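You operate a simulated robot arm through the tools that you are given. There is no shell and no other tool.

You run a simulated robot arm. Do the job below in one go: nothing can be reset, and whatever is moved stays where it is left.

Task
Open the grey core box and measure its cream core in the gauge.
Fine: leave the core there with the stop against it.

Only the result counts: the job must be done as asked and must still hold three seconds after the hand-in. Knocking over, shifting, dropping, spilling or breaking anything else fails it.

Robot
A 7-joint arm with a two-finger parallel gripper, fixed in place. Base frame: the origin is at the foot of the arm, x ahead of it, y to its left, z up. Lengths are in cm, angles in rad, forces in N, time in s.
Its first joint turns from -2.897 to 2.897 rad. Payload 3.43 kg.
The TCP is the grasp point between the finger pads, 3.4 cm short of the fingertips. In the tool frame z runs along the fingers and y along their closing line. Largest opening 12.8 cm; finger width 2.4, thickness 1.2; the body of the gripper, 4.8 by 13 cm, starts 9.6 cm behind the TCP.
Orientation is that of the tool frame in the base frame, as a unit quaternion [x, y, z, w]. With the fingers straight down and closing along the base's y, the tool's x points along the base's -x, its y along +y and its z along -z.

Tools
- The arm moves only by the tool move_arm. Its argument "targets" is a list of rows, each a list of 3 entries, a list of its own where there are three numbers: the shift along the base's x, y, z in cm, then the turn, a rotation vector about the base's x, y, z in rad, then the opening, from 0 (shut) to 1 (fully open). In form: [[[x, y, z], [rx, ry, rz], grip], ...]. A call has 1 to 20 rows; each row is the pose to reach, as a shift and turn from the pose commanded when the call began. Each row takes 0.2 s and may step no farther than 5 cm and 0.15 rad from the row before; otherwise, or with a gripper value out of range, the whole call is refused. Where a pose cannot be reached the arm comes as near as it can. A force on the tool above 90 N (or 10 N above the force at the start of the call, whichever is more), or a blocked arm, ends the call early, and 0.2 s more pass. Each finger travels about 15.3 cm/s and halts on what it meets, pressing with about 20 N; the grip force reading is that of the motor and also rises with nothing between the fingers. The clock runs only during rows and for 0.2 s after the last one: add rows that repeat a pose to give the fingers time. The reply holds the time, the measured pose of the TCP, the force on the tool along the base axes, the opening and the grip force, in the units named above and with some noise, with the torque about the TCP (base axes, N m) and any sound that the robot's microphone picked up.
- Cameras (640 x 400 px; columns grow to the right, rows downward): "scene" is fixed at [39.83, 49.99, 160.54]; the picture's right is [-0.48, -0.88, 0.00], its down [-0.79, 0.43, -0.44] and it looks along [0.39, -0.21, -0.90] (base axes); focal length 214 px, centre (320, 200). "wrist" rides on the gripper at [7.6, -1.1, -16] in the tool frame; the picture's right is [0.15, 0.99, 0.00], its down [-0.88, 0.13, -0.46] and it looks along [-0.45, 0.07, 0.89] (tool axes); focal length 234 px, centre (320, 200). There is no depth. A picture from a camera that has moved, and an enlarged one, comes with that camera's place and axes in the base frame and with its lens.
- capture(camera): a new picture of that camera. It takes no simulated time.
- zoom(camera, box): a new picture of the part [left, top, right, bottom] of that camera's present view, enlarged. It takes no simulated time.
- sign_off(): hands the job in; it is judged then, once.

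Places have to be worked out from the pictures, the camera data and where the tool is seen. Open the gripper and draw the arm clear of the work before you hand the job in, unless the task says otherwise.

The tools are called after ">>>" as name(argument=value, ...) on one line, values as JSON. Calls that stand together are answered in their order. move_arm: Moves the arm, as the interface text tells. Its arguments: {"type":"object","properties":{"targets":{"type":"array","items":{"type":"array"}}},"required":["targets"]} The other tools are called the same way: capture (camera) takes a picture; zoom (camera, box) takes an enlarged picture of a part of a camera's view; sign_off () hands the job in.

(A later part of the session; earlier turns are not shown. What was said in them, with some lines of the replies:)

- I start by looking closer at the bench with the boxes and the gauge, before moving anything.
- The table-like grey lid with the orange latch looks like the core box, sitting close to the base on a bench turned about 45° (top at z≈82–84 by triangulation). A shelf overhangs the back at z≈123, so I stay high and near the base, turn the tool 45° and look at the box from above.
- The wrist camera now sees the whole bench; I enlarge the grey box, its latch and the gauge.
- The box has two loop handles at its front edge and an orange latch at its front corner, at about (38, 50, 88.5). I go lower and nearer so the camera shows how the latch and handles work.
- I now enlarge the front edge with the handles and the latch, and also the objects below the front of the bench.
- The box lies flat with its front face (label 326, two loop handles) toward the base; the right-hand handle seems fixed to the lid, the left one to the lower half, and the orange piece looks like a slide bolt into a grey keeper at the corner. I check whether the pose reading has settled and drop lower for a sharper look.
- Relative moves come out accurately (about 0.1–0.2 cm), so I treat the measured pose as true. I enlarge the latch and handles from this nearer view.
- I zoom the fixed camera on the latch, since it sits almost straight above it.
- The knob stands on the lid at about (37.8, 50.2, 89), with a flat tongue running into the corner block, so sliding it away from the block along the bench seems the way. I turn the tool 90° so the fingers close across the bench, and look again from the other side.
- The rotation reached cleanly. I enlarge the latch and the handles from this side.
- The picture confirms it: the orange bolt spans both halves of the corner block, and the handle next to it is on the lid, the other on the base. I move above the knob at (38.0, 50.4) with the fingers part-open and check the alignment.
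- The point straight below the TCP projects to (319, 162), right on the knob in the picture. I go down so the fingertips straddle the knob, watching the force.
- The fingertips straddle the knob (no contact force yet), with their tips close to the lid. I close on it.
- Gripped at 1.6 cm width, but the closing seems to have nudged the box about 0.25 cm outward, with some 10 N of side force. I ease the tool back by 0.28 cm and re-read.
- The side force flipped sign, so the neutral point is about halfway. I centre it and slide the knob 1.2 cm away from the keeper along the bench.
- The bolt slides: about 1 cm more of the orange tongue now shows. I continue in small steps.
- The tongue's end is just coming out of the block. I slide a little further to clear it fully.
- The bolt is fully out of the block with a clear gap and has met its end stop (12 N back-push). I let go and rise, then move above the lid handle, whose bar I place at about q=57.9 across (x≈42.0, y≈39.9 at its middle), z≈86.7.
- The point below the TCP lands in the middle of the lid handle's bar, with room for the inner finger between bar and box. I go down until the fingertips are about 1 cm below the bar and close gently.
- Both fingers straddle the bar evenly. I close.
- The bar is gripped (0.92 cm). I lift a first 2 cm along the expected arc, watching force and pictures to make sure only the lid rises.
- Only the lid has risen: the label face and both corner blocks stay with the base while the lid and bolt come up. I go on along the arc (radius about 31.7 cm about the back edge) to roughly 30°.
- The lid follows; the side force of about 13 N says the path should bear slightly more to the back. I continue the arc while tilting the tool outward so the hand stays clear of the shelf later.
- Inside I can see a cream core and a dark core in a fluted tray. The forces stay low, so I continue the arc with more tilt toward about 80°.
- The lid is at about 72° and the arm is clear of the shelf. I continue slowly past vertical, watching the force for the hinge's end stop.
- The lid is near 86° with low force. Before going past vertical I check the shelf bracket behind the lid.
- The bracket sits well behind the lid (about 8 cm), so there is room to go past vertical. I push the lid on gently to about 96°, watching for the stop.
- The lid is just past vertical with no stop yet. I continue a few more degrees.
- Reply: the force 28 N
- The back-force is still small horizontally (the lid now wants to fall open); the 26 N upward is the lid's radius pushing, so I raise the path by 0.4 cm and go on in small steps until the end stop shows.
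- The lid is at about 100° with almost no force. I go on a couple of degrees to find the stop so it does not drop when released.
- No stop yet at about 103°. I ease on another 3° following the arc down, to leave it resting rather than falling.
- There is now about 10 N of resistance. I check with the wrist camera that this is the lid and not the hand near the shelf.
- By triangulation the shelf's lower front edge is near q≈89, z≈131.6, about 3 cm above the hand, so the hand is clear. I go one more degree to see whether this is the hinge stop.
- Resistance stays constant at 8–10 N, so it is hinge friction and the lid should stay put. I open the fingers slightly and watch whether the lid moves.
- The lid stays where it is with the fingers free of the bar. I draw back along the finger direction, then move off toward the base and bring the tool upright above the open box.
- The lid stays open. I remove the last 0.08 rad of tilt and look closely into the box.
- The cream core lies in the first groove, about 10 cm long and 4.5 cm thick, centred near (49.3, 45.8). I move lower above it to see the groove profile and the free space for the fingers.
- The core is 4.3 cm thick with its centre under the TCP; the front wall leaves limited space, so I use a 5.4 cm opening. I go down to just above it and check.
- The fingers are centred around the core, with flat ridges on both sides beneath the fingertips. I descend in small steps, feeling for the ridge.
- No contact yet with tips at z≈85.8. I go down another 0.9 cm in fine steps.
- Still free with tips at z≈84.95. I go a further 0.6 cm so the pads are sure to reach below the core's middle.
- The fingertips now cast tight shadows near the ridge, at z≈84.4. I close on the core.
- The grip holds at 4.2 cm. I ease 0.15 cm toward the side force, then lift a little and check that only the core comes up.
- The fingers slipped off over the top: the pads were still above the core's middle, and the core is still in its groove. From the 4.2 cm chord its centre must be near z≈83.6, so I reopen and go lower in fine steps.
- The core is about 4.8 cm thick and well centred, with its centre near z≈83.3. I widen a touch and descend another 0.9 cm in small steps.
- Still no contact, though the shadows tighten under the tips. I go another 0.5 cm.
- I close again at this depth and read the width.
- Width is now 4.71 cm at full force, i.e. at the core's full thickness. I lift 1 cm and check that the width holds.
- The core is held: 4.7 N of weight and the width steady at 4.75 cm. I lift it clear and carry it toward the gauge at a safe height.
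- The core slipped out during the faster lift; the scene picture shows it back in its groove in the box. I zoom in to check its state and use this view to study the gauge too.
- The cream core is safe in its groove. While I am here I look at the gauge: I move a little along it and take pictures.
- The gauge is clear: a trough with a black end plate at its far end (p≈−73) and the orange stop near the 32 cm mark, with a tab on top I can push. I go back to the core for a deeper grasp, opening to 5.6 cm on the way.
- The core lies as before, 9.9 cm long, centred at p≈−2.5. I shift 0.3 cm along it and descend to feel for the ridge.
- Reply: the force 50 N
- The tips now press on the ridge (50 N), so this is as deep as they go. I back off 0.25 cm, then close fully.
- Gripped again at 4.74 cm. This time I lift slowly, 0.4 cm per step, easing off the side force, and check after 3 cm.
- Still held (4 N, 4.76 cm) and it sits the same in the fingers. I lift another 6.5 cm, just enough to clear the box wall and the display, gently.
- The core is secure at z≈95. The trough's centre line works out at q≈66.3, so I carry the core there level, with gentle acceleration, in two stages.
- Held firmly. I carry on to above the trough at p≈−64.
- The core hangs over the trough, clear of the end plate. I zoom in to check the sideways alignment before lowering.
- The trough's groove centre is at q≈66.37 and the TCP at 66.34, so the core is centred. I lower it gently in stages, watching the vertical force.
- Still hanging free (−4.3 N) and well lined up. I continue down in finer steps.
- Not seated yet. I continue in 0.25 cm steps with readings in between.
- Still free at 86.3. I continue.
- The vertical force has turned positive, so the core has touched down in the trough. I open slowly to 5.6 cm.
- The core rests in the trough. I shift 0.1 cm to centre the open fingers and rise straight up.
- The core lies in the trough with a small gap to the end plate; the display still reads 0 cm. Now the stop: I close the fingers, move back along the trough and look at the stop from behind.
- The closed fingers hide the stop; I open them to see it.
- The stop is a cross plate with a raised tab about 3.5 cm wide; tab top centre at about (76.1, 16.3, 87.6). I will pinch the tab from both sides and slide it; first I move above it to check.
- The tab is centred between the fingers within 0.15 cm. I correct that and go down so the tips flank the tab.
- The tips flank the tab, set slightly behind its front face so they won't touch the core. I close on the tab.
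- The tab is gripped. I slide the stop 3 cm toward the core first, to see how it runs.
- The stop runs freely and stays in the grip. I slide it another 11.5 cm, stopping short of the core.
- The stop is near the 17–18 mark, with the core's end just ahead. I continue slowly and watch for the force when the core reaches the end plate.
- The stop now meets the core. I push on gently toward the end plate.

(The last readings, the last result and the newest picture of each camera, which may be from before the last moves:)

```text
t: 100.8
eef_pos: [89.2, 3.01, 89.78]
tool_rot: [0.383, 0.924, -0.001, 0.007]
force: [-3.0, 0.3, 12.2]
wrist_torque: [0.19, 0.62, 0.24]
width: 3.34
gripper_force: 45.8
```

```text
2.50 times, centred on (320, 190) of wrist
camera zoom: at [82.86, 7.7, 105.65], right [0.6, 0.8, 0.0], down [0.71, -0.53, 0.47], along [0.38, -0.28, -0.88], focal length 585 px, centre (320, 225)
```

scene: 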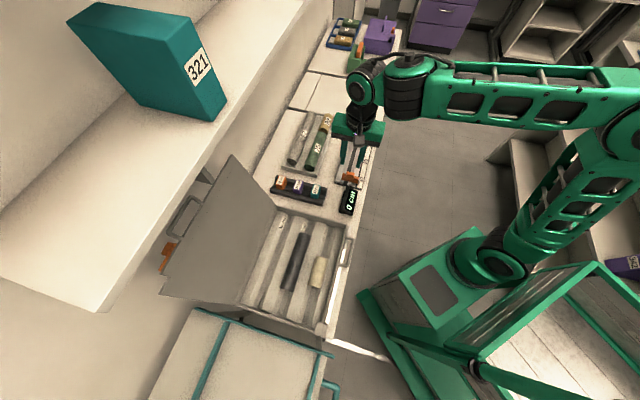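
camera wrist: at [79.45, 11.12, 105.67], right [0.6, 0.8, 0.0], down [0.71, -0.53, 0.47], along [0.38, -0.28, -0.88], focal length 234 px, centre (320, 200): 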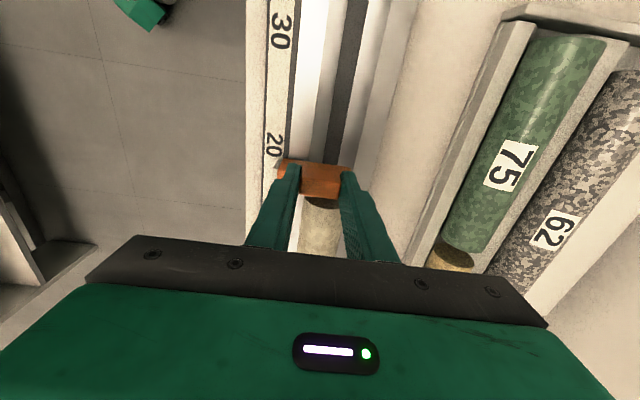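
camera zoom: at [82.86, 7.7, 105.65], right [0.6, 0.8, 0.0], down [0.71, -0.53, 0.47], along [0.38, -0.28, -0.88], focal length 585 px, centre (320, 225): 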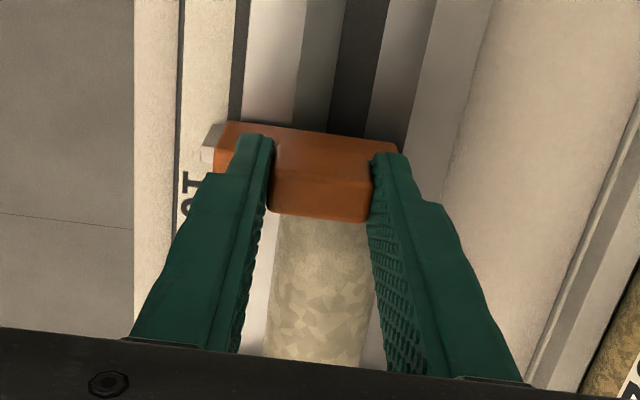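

The core is being pushed along with very little force. I continue in small steps until the end plate is felt.

>>> move_arm(targets=[[[0.15, -0.15, 0], [0, 0, 0], 0.2], [[0.3, -0.3, 0], [0, 0, 0], 0.2], [[0.45, -0.45, 0], [0, 0, 0], 0.2], [[0.6, -0.6, 0], [0, 0, 0], 0.2], [[0.6, -0.6, 0], [0, 0, 0], 0.2]])

>>> zoom(camera="scene", box=[300, 100, 390, 220])

```text
t: 102.0
eef_pos: [89.91, 2.47, 89.64]
tool_rot: [0.383, 0.924, 0.0, 0.007]
force: [-2.3, 3.5, 22.0]
wrist_torque: [0.0, 0.39, -0.03]
width: 3.36
gripper_force: 44.7
```

```text
3.33 times, centred on (345, 160) of scene
camera zoom: at [39.83, 49.99, 160.54], right [-0.48, -0.88, 0.0], down [-0.79, 0.43, -0.44], along [0.39, -0.21, -0.9], focal length 715 px, centre (237, 333)
```

zoom: 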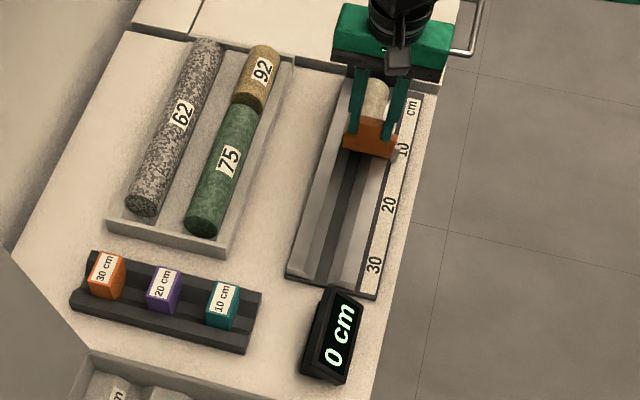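

A little more: I relieve the 22 N vertical load by 0.1 cm and push further.

>>> move_arm(targets=[[[0.1, -0.1, 0.1], [0, 0, 0], 0.2], [[0.25, -0.25, 0.12], [0, 0, 0], 0.2], [[0.4, -0.4, 0.12], [0, 0, 0], 0.2], [[0.4, -0.4, 0.12], [0, 0, 0], 0.2]])

>>> zoom(camera="scene", box=[300, 100, 390, 220])

```text
t: 103.0
eef_pos: [90.28, 2.22, 89.76]
tool_rot: [0.383, 0.924, -0.002, 0.005]
force: [-1.0, 2.7, -5.1]
wrist_torque: [-0.22, -0.21, 0.07]
width: 3.33
gripper_force: 44.9
```

```text
3.33 times, centred on (345, 160) of scene
camera zoom: at [39.83, 49.99, 160.54], right [-0.48, -0.88, 0.0], down [-0.79, 0.43, -0.44], along [0.39, -0.21, -0.9], focal length 715 px, centre (237, 333)
```

zoom: 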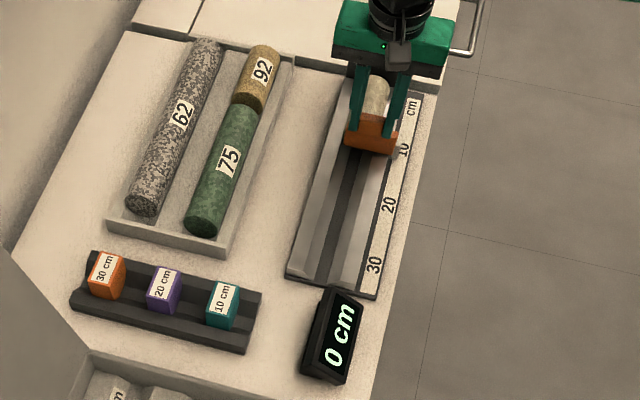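

Still sliding freely at under 3 N. I continue.

>>> move_arm(targets=[[[0.15, -0.15, 0], [0, 0, 0], 0.2], [[0.3, -0.3, 0], [0, 0, 0], 0.2], [[0.42, -0.42, 0], [0, 0, 0], 0.2], [[0.42, -0.42, 0], [0, 0, 0], 0.2]])

>>> move_arm(targets=[[[0.1, -0.1, 0], [0, 0, 0], 0.2], [[0.2, -0.2, 0], [0, 0, 0], 0.2], [[0.3, -0.3, 0], [0, 0, 0], 0.2], [[0.3, -0.3, 0], [0, 0, 0], 0.2]])

>>> zoom(camera="scene", box=[300, 100, 390, 220])

```text
t: 104.0
eef_pos: [90.71, 1.68, 89.74]
tool_rot: [0.384, 0.923, -0.001, 0.005]
force: [-7.7, -2.3, -15.4]
wrist_torque: [0.33, 0.82, 0.22]
width: 3.32
gripper_force: 44.7
```

```text
t: 105.0
eef_pos: [90.96, 1.37, 89.67]
tool_rot: [0.384, 0.923, -0.001, 0.005]
force: [-9.9, -6.4, -20.3]
wrist_torque: [0.05, 0.68, -0.07]
width: 3.33
gripper_force: 45.1
```

```text
3.33 times, centred on (345, 160) of scene
camera zoom: at [39.83, 49.99, 160.54], right [-0.48, -0.88, 0.0], down [-0.79, 0.43, -0.44], along [0.39, -0.21, -0.9], focal length 715 px, centre (237, 333)
```

zoom: 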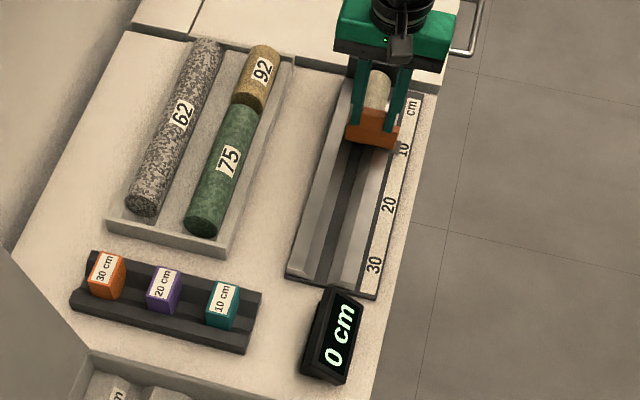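

The pointer is close to the 10 mark now, still only 2–3 N along the trough. I take the vertical strain off and push on in fine steps.

>>> move_arm(targets=[[[0.08, -0.08, -0.08], [0, 0, 0], 0.2], [[0.16, -0.16, -0.08], [0, 0, 0], 0.2], [[0.25, -0.25, -0.08], [0, 0, 0], 0.2], [[0.25, -0.25, -0.08], [0, 0, 0], 0.2]])

>>> zoom(camera="wrist", box=[250, 110, 390, 270])

>>> zoom(camera="scene", box=[335, 110, 385, 220])

```text
t: 106.0
eef_pos: [91.29, 1.01, 89.76]
tool_rot: [0.384, 0.924, -0.001, 0.006]
force: [-7.6, -4.8, -9.1]
wrist_torque: [-0.04, 0.56, 0.17]
width: 3.32
gripper_force: 44.9
```

```text
2.50 times, centred on (320, 190) of wrist
camera zoom: at [84.88, 5.7, 105.65], right [0.6, 0.8, 0.0], down [0.71, -0.53, 0.47], along [0.38, -0.28, -0.88], focal length 585 px, centre (320, 225)
```

zoom: 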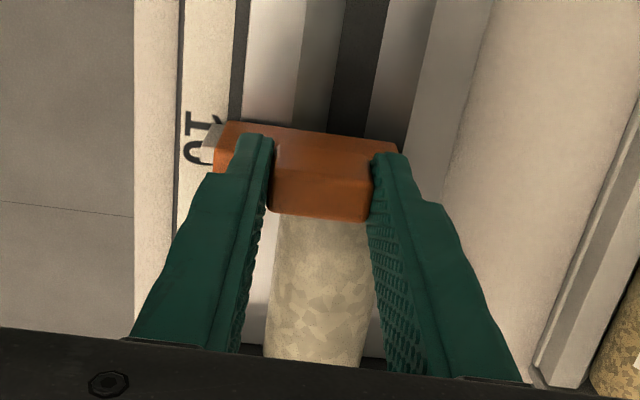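

```text
3.64 times, centred on (360, 165) of scene
camera zoom: at [39.83, 49.99, 160.54], right [-0.48, -0.88, 0.0], down [-0.79, 0.43, -0.44], along [0.39, -0.21, -0.9], focal length 780 px, centre (174, 327)
```

zoom: 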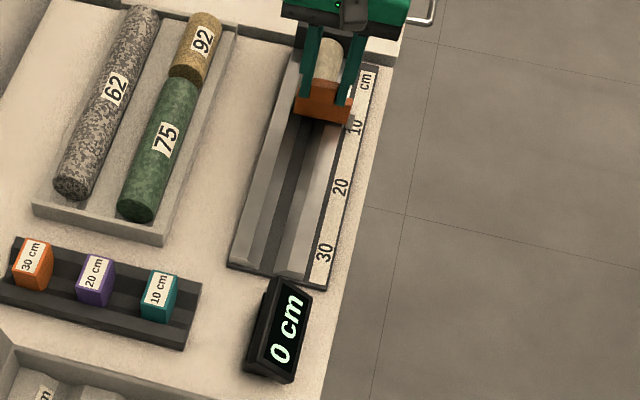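

The core's far end looks almost at the black end plate. I continue with 0.1 cm steps.

>>> move_arm(targets=[[[0.07, -0.07, 0], [0, 0, 0], 0.2], [[0.14, -0.14, 0], [0, 0, 0], 0.2], [[0.21, -0.21, 0], [0, 0, 0], 0.2], [[0.28, -0.28, 0], [0, 0, 0], 0.2], [[0.28, -0.28, 0], [0, 0, 0], 0.2]])

>>> zoom(camera="wrist", box=[280, 180, 380, 260])

>>> zoom(camera="scene", box=[325, 175, 365, 215])

```text
t: 107.2
eef_pos: [91.56, 0.68, 89.72]
tool_rot: [0.383, 0.924, -0.001, 0.006]
force: [-2.7, 0.1, -2.1]
wrist_torque: [-0.1, 0.26, 0.09]
width: 3.33
gripper_force: 45.1
```

```text
5.00 times, centred on (330, 220) of wrist
camera zoom: at [85.15, 5.41, 105.65], right [0.6, 0.8, 0.0], down [0.71, -0.53, 0.47], along [0.38, -0.28, -0.88], focal length 1171 px, centre (270, 100)
```

zoom: 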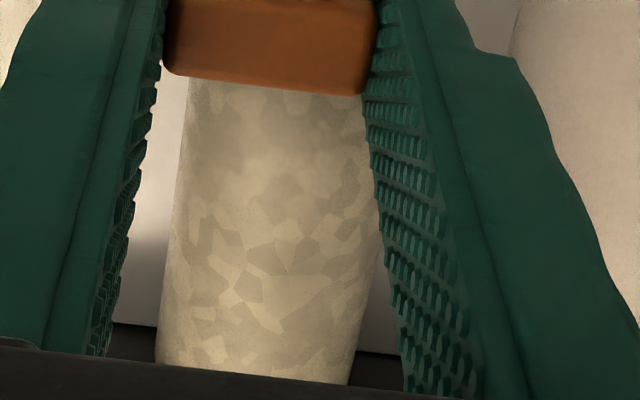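

```text
10.00 times, centred on (345, 195) of scene
camera zoom: at [39.83, 49.99, 160.54], right [-0.48, -0.88, 0.0], down [-0.79, 0.43, -0.44], along [0.39, -0.21, -0.9], focal length 2145 px, centre (70, 250)
```

zoom: 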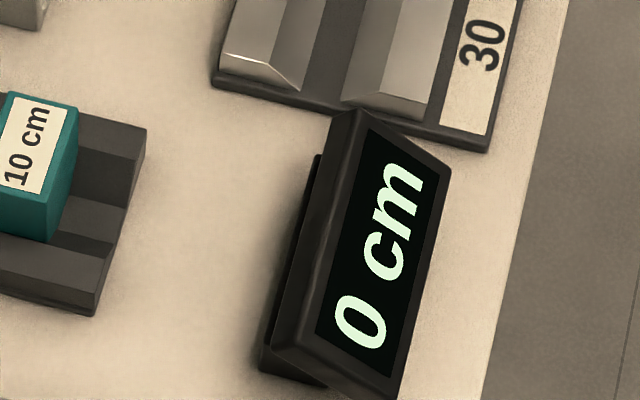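

Only about 2 N along the trough, and the display still reads 0, so the core isn't home yet. I keep going in small steps.

>>> move_arm(targets=[[[0.1, -0.1, 0], [0, 0, 0], 0.2], [[0.2, -0.2, 0], [0, 0, 0], 0.2], [[0.3, -0.3, 0], [0, 0, 0], 0.2], [[0.4, -0.4, 0], [0, 0, 0], 0.2], [[0.4, -0.4, 0], [0, 0, 0], 0.2]])

>>> zoom(camera="wrist", box=[280, 180, 380, 260])

>>> zoom(camera="scene", box=[335, 110, 385, 220])

```text
t: 108.4
eef_pos: [91.72, 0.64, 89.73]
tool_rot: [0.382, 0.924, 0.0, 0.006]
force: [-28.9, 16.5, 13.2]
wrist_torque: [0.68, 1.25, -0.14]
width: 3.35
gripper_force: 44.7
```

```text
5.00 times, centred on (330, 220) of wrist
camera zoom: at [85.34, 5.21, 105.67], right [0.59, 0.81, 0.0], down [0.71, -0.53, 0.46], along [0.37, -0.27, -0.89], focal length 1171 px, centre (270, 100)
```

zoom: 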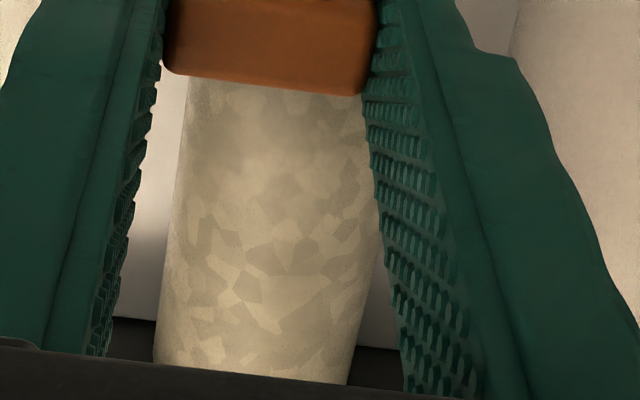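

```text
3.64 times, centred on (360, 165) of scene
camera zoom: at [39.83, 49.99, 160.54], right [-0.48, -0.88, 0.0], down [-0.79, 0.43, -0.44], along [0.39, -0.21, -0.9], focal length 780 px, centre (174, 327)
```

zoom: 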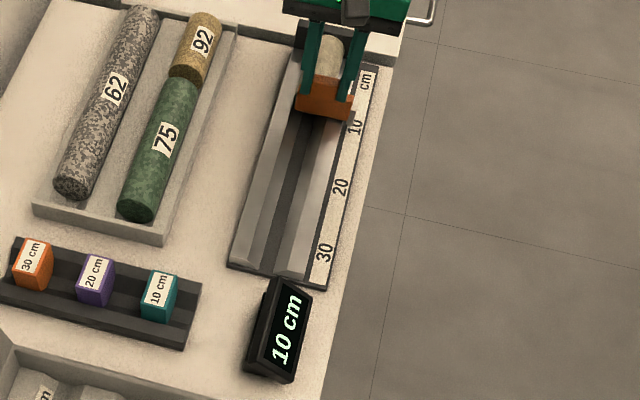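

The display now reads 10 cm and the force rose to 32 N: the core is home between end plate and stop. I relax the push to about 10 N, then release the tab.

>>> move_arm(targets=[[[-0.1, 0.1, 0], [0, 0, 0], 0.2], [[-0.2, 0.2, 0], [0, 0, 0], 0.2], [[-0.2, 0.2, 0], [0, 0, 0], 0.2]])

>>> zoom(camera="scene", box=[335, 110, 385, 220])

```text
t: 109.2
eef_pos: [91.72, 0.59, 89.8]
tool_rot: [0.383, 0.924, 0.0, 0.007]
force: [-22.7, 11.8, 10.5]
wrist_torque: [0.33, 0.82, 0.05]
width: 3.32
gripper_force: 44.7
```

```text
3.64 times, centred on (360, 165) of scene
camera zoom: at [39.83, 49.99, 160.54], right [-0.48, -0.88, 0.0], down [-0.79, 0.43, -0.44], along [0.39, -0.21, -0.9], focal length 780 px, centre (174, 327)
```

zoom: 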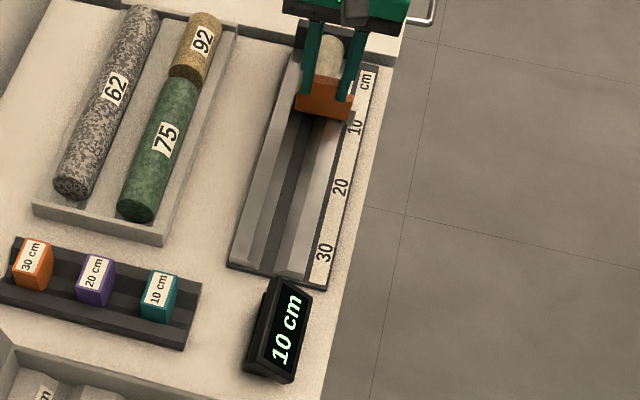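

Still 24 N. I back off 0.14 cm more and then open the fingers slowly.

>>> move_arm(targets=[[[-0.1, 0.1, 0], [0, 0, 0], 0.2], [[-0.1, 0.1, 0], [0, 0, 0], 0.2]])

>>> move_arm(targets=[[[0, 0, 0], [0, 0, 0], 0.26], [[0, 0, 0], [0, 0, 0], 0.3], [[0, 0, 0], [0, 0, 0], 0.35], [[0, 0, 0], [0, 0, 0], 0.4], [[0, 0, 0], [0, 0, 0], 0.4]])

>>> zoom(camera="wrist", box=[250, 110, 390, 270])

>>> zoom(camera="scene", box=[335, 110, 385, 220])

```text
t: 109.8
eef_pos: [91.82, 0.6, 89.71]
tool_rot: [0.383, 0.924, -0.001, 0.007]
force: [-12.5, 3.3, 11.4]
wrist_torque: [-0.04, 0.56, 0.1]
width: 3.34
gripper_force: 45.2
```

```text
t: 111.0
eef_pos: [91.67, 0.72, 89.51]
tool_rot: [0.382, 0.924, -0.001, 0.007]
force: [-0.1, 0.3, 1.2]
wrist_torque: [-0.02, 0.01, 0.01]
width: 5.13
gripper_force: 0.0
```

```text
2.50 times, centred on (320, 190) of wrist
camera zoom: at [85.32, 5.33, 105.55], right [0.6, 0.8, 0.0], down [0.71, -0.53, 0.47], along [0.38, -0.28, -0.88], focal length 585 px, centre (320, 225)
```

zoom: 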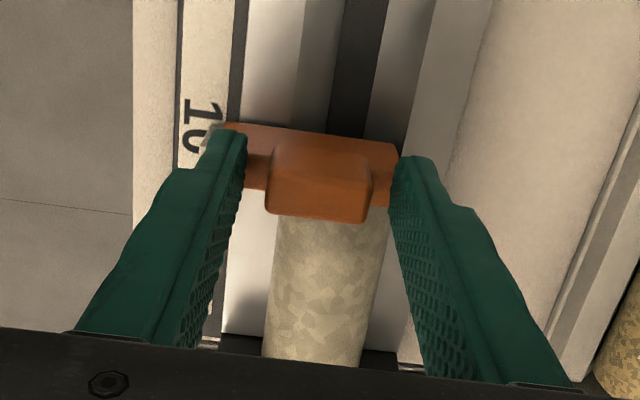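

```text
3.64 times, centred on (360, 165) of scene
camera zoom: at [39.83, 49.99, 160.54], right [-0.48, -0.88, 0.0], down [-0.79, 0.43, -0.44], along [0.39, -0.21, -0.9], focal length 780 px, centre (174, 327)
```

zoom: 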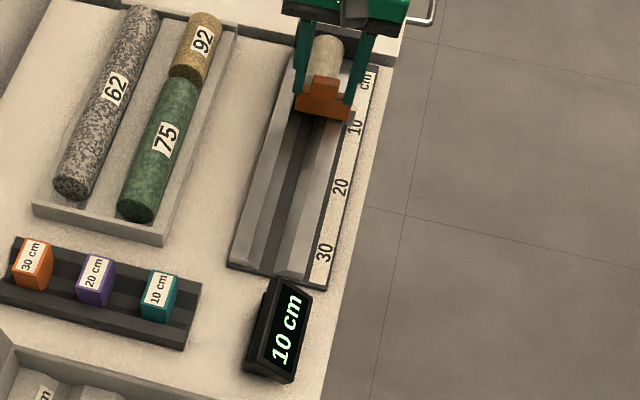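

Released: the display still reads 10 cm and nothing pushes on the tool. I rise straight up and then draw the arm back clear of the bench.

>>> move_arm(targets=[[[0, 0, 0.8], [0, 0, 0], 0.4], [[0, 0, 2], [0, 0, 0], 0.4], [[0, 0, 4], [0, 0, 0], 0.4], [[0, 0, 7], [0, 0, 0], 0.45], [[0, 0, 11], [0, 0, 0], 0.6], [[0, 0, 15], [0, 0, 0], 0.8], [[-2, -1, 19], [0, 0, 0], 1.0], [[-5, -2, 22], [0, 0, 0], 1.0], [[-9, -3, 24], [0, 0, 0], 1.0], [[-13, -4, 26], [0, 0, 0], 1.0], [[-17, -5, 28], [0, 0, 0], 1.0], [[-21, -6, 29], [0, 0, 0], 1.0], [[-21, -6, 29], [0, 0, 0], 1.0]])

>>> capture(camera="scene")

>>> zoom(camera="scene", box=[280, 90, 400, 220])

>>> capture(camera="wrist")

```text
t: 113.8
eef_pos: [70.75, -5.46, 118.57]
tool_rot: [0.383, 0.924, -0.003, 0.006]
force: [0.8, 0.2, -0.3]
wrist_torque: [0.03, -0.01, 0.01]
width: 12.78
gripper_force: 0.1
```

```text
taken
```

scene: 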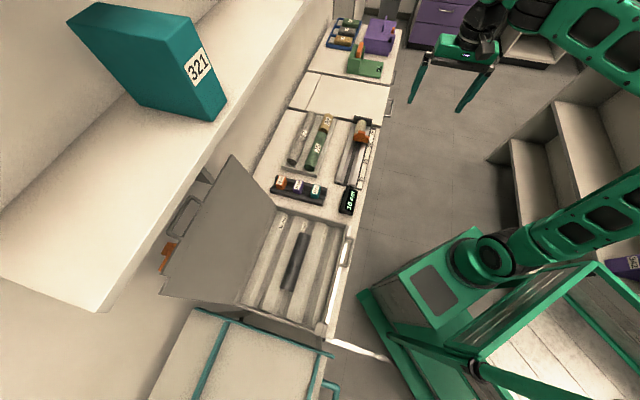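

```text
3.08 times, centred on (340, 155) of scene
camera zoom: at [39.83, 49.99, 160.54], right [-0.48, -0.88, 0.0], down [-0.79, 0.43, -0.44], along [0.39, -0.21, -0.9], focal length 660 px, centre (258, 338)
```

zoom: 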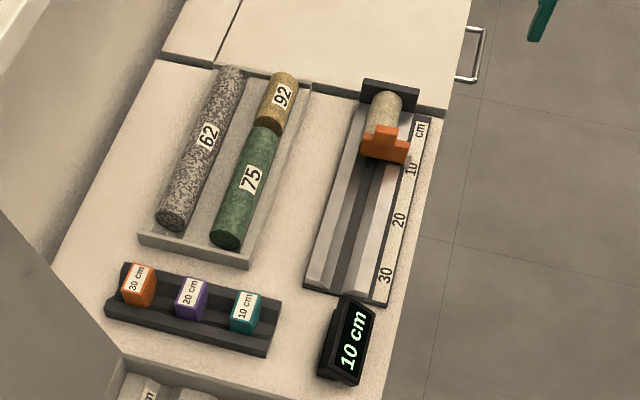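

```text
taken
camera wrist: at [64.47, -0.77, 134.41], right [0.6, 0.8, 0.0], down [0.71, -0.53, 0.47], along [0.37, -0.28, -0.88], focal length 234 px, centre (320, 200)
```

wrist: 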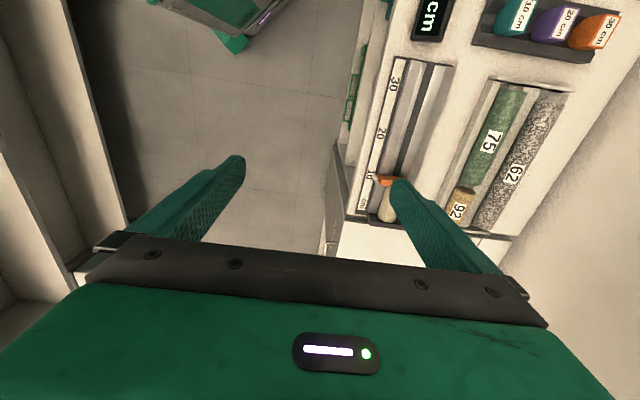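

The display shows 10 cm, the lid is open, the dark core and the other items are in place, and the arm is clear. I take one last close look at the stop, the core and the box.

>>> zoom(camera="scene", box=[340, 105, 385, 155])

>>> zoom(camera="scene", box=[140, 140, 380, 350])

>>> zoom(camera="wrist", box=[350, 150, 430, 240])

```text
8.00 times, centred on (362, 130) of scene
camera zoom: at [39.83, 49.99, 160.54], right [-0.48, -0.88, 0.0], down [-0.79, 0.43, -0.44], along [0.39, -0.21, -0.9], focal length 1716 px, centre (-20, 760)
```

zoom: 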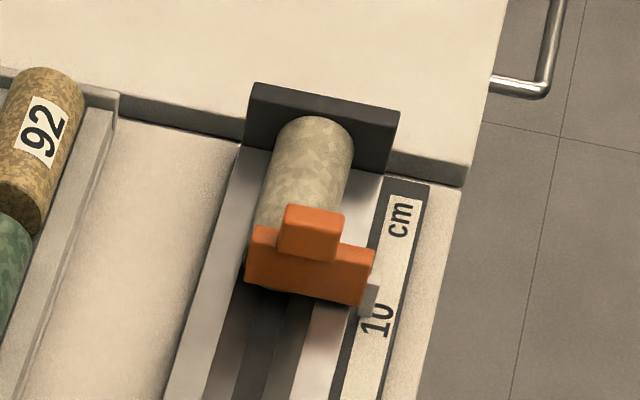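

```text
1.90 times, centred on (260, 245) of scene
camera zoom: at [39.83, 49.99, 160.54], right [-0.48, -0.88, 0.0], down [-0.79, 0.43, -0.44], along [0.39, -0.21, -0.9], focal length 408 px, centre (434, 114)
```

zoom: 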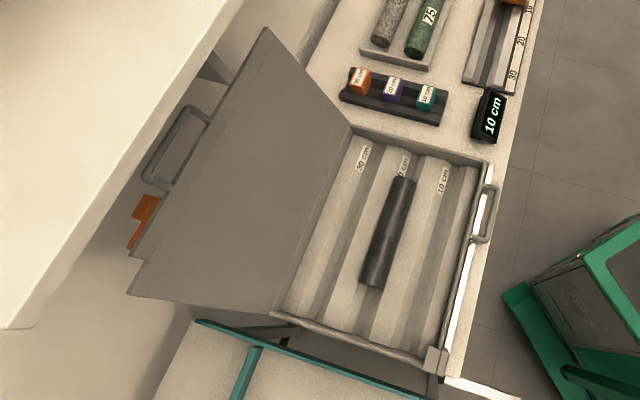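

```text
4.44 times, centred on (390, 195) of wrist
camera zoom: at [64.47, -0.77, 134.41], right [0.6, 0.8, 0.0], down [0.71, -0.53, 0.47], along [0.37, -0.28, -0.88], focal length 1041 px, centre (9, 222)
```

zoom: 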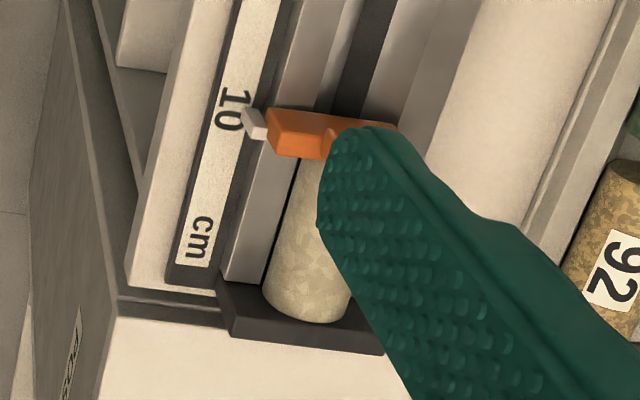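

The cream core sits between the end plate and the stop with the gauge reading 10 cm, the box is open, everything else is in place, and the gripper is open and clear. I hand the job in.

>>> sign_off()

```text
The job is handed in.
```

The grey core box is open and its cream core is in the gauge. The stop is against the core, and the display reads 10 cm.

- **Dropped once:** the core slipped out of the gripper on the second lift and fell back into its groove in the box. The close-up picture afterwards showed no damage. I gripped it again, lifted it slowly and carried it to the gauge without trouble.
- **Box nudged:** closing on the latch knob pushed the box back on the bench by about 0.25 cm. I left it there.
- **End state:** the last pictures show the lid standing open on its own. The dark core is still in the box, and the other cores and blocks are where they were. The gripper is open and the arm is clear of the bench.
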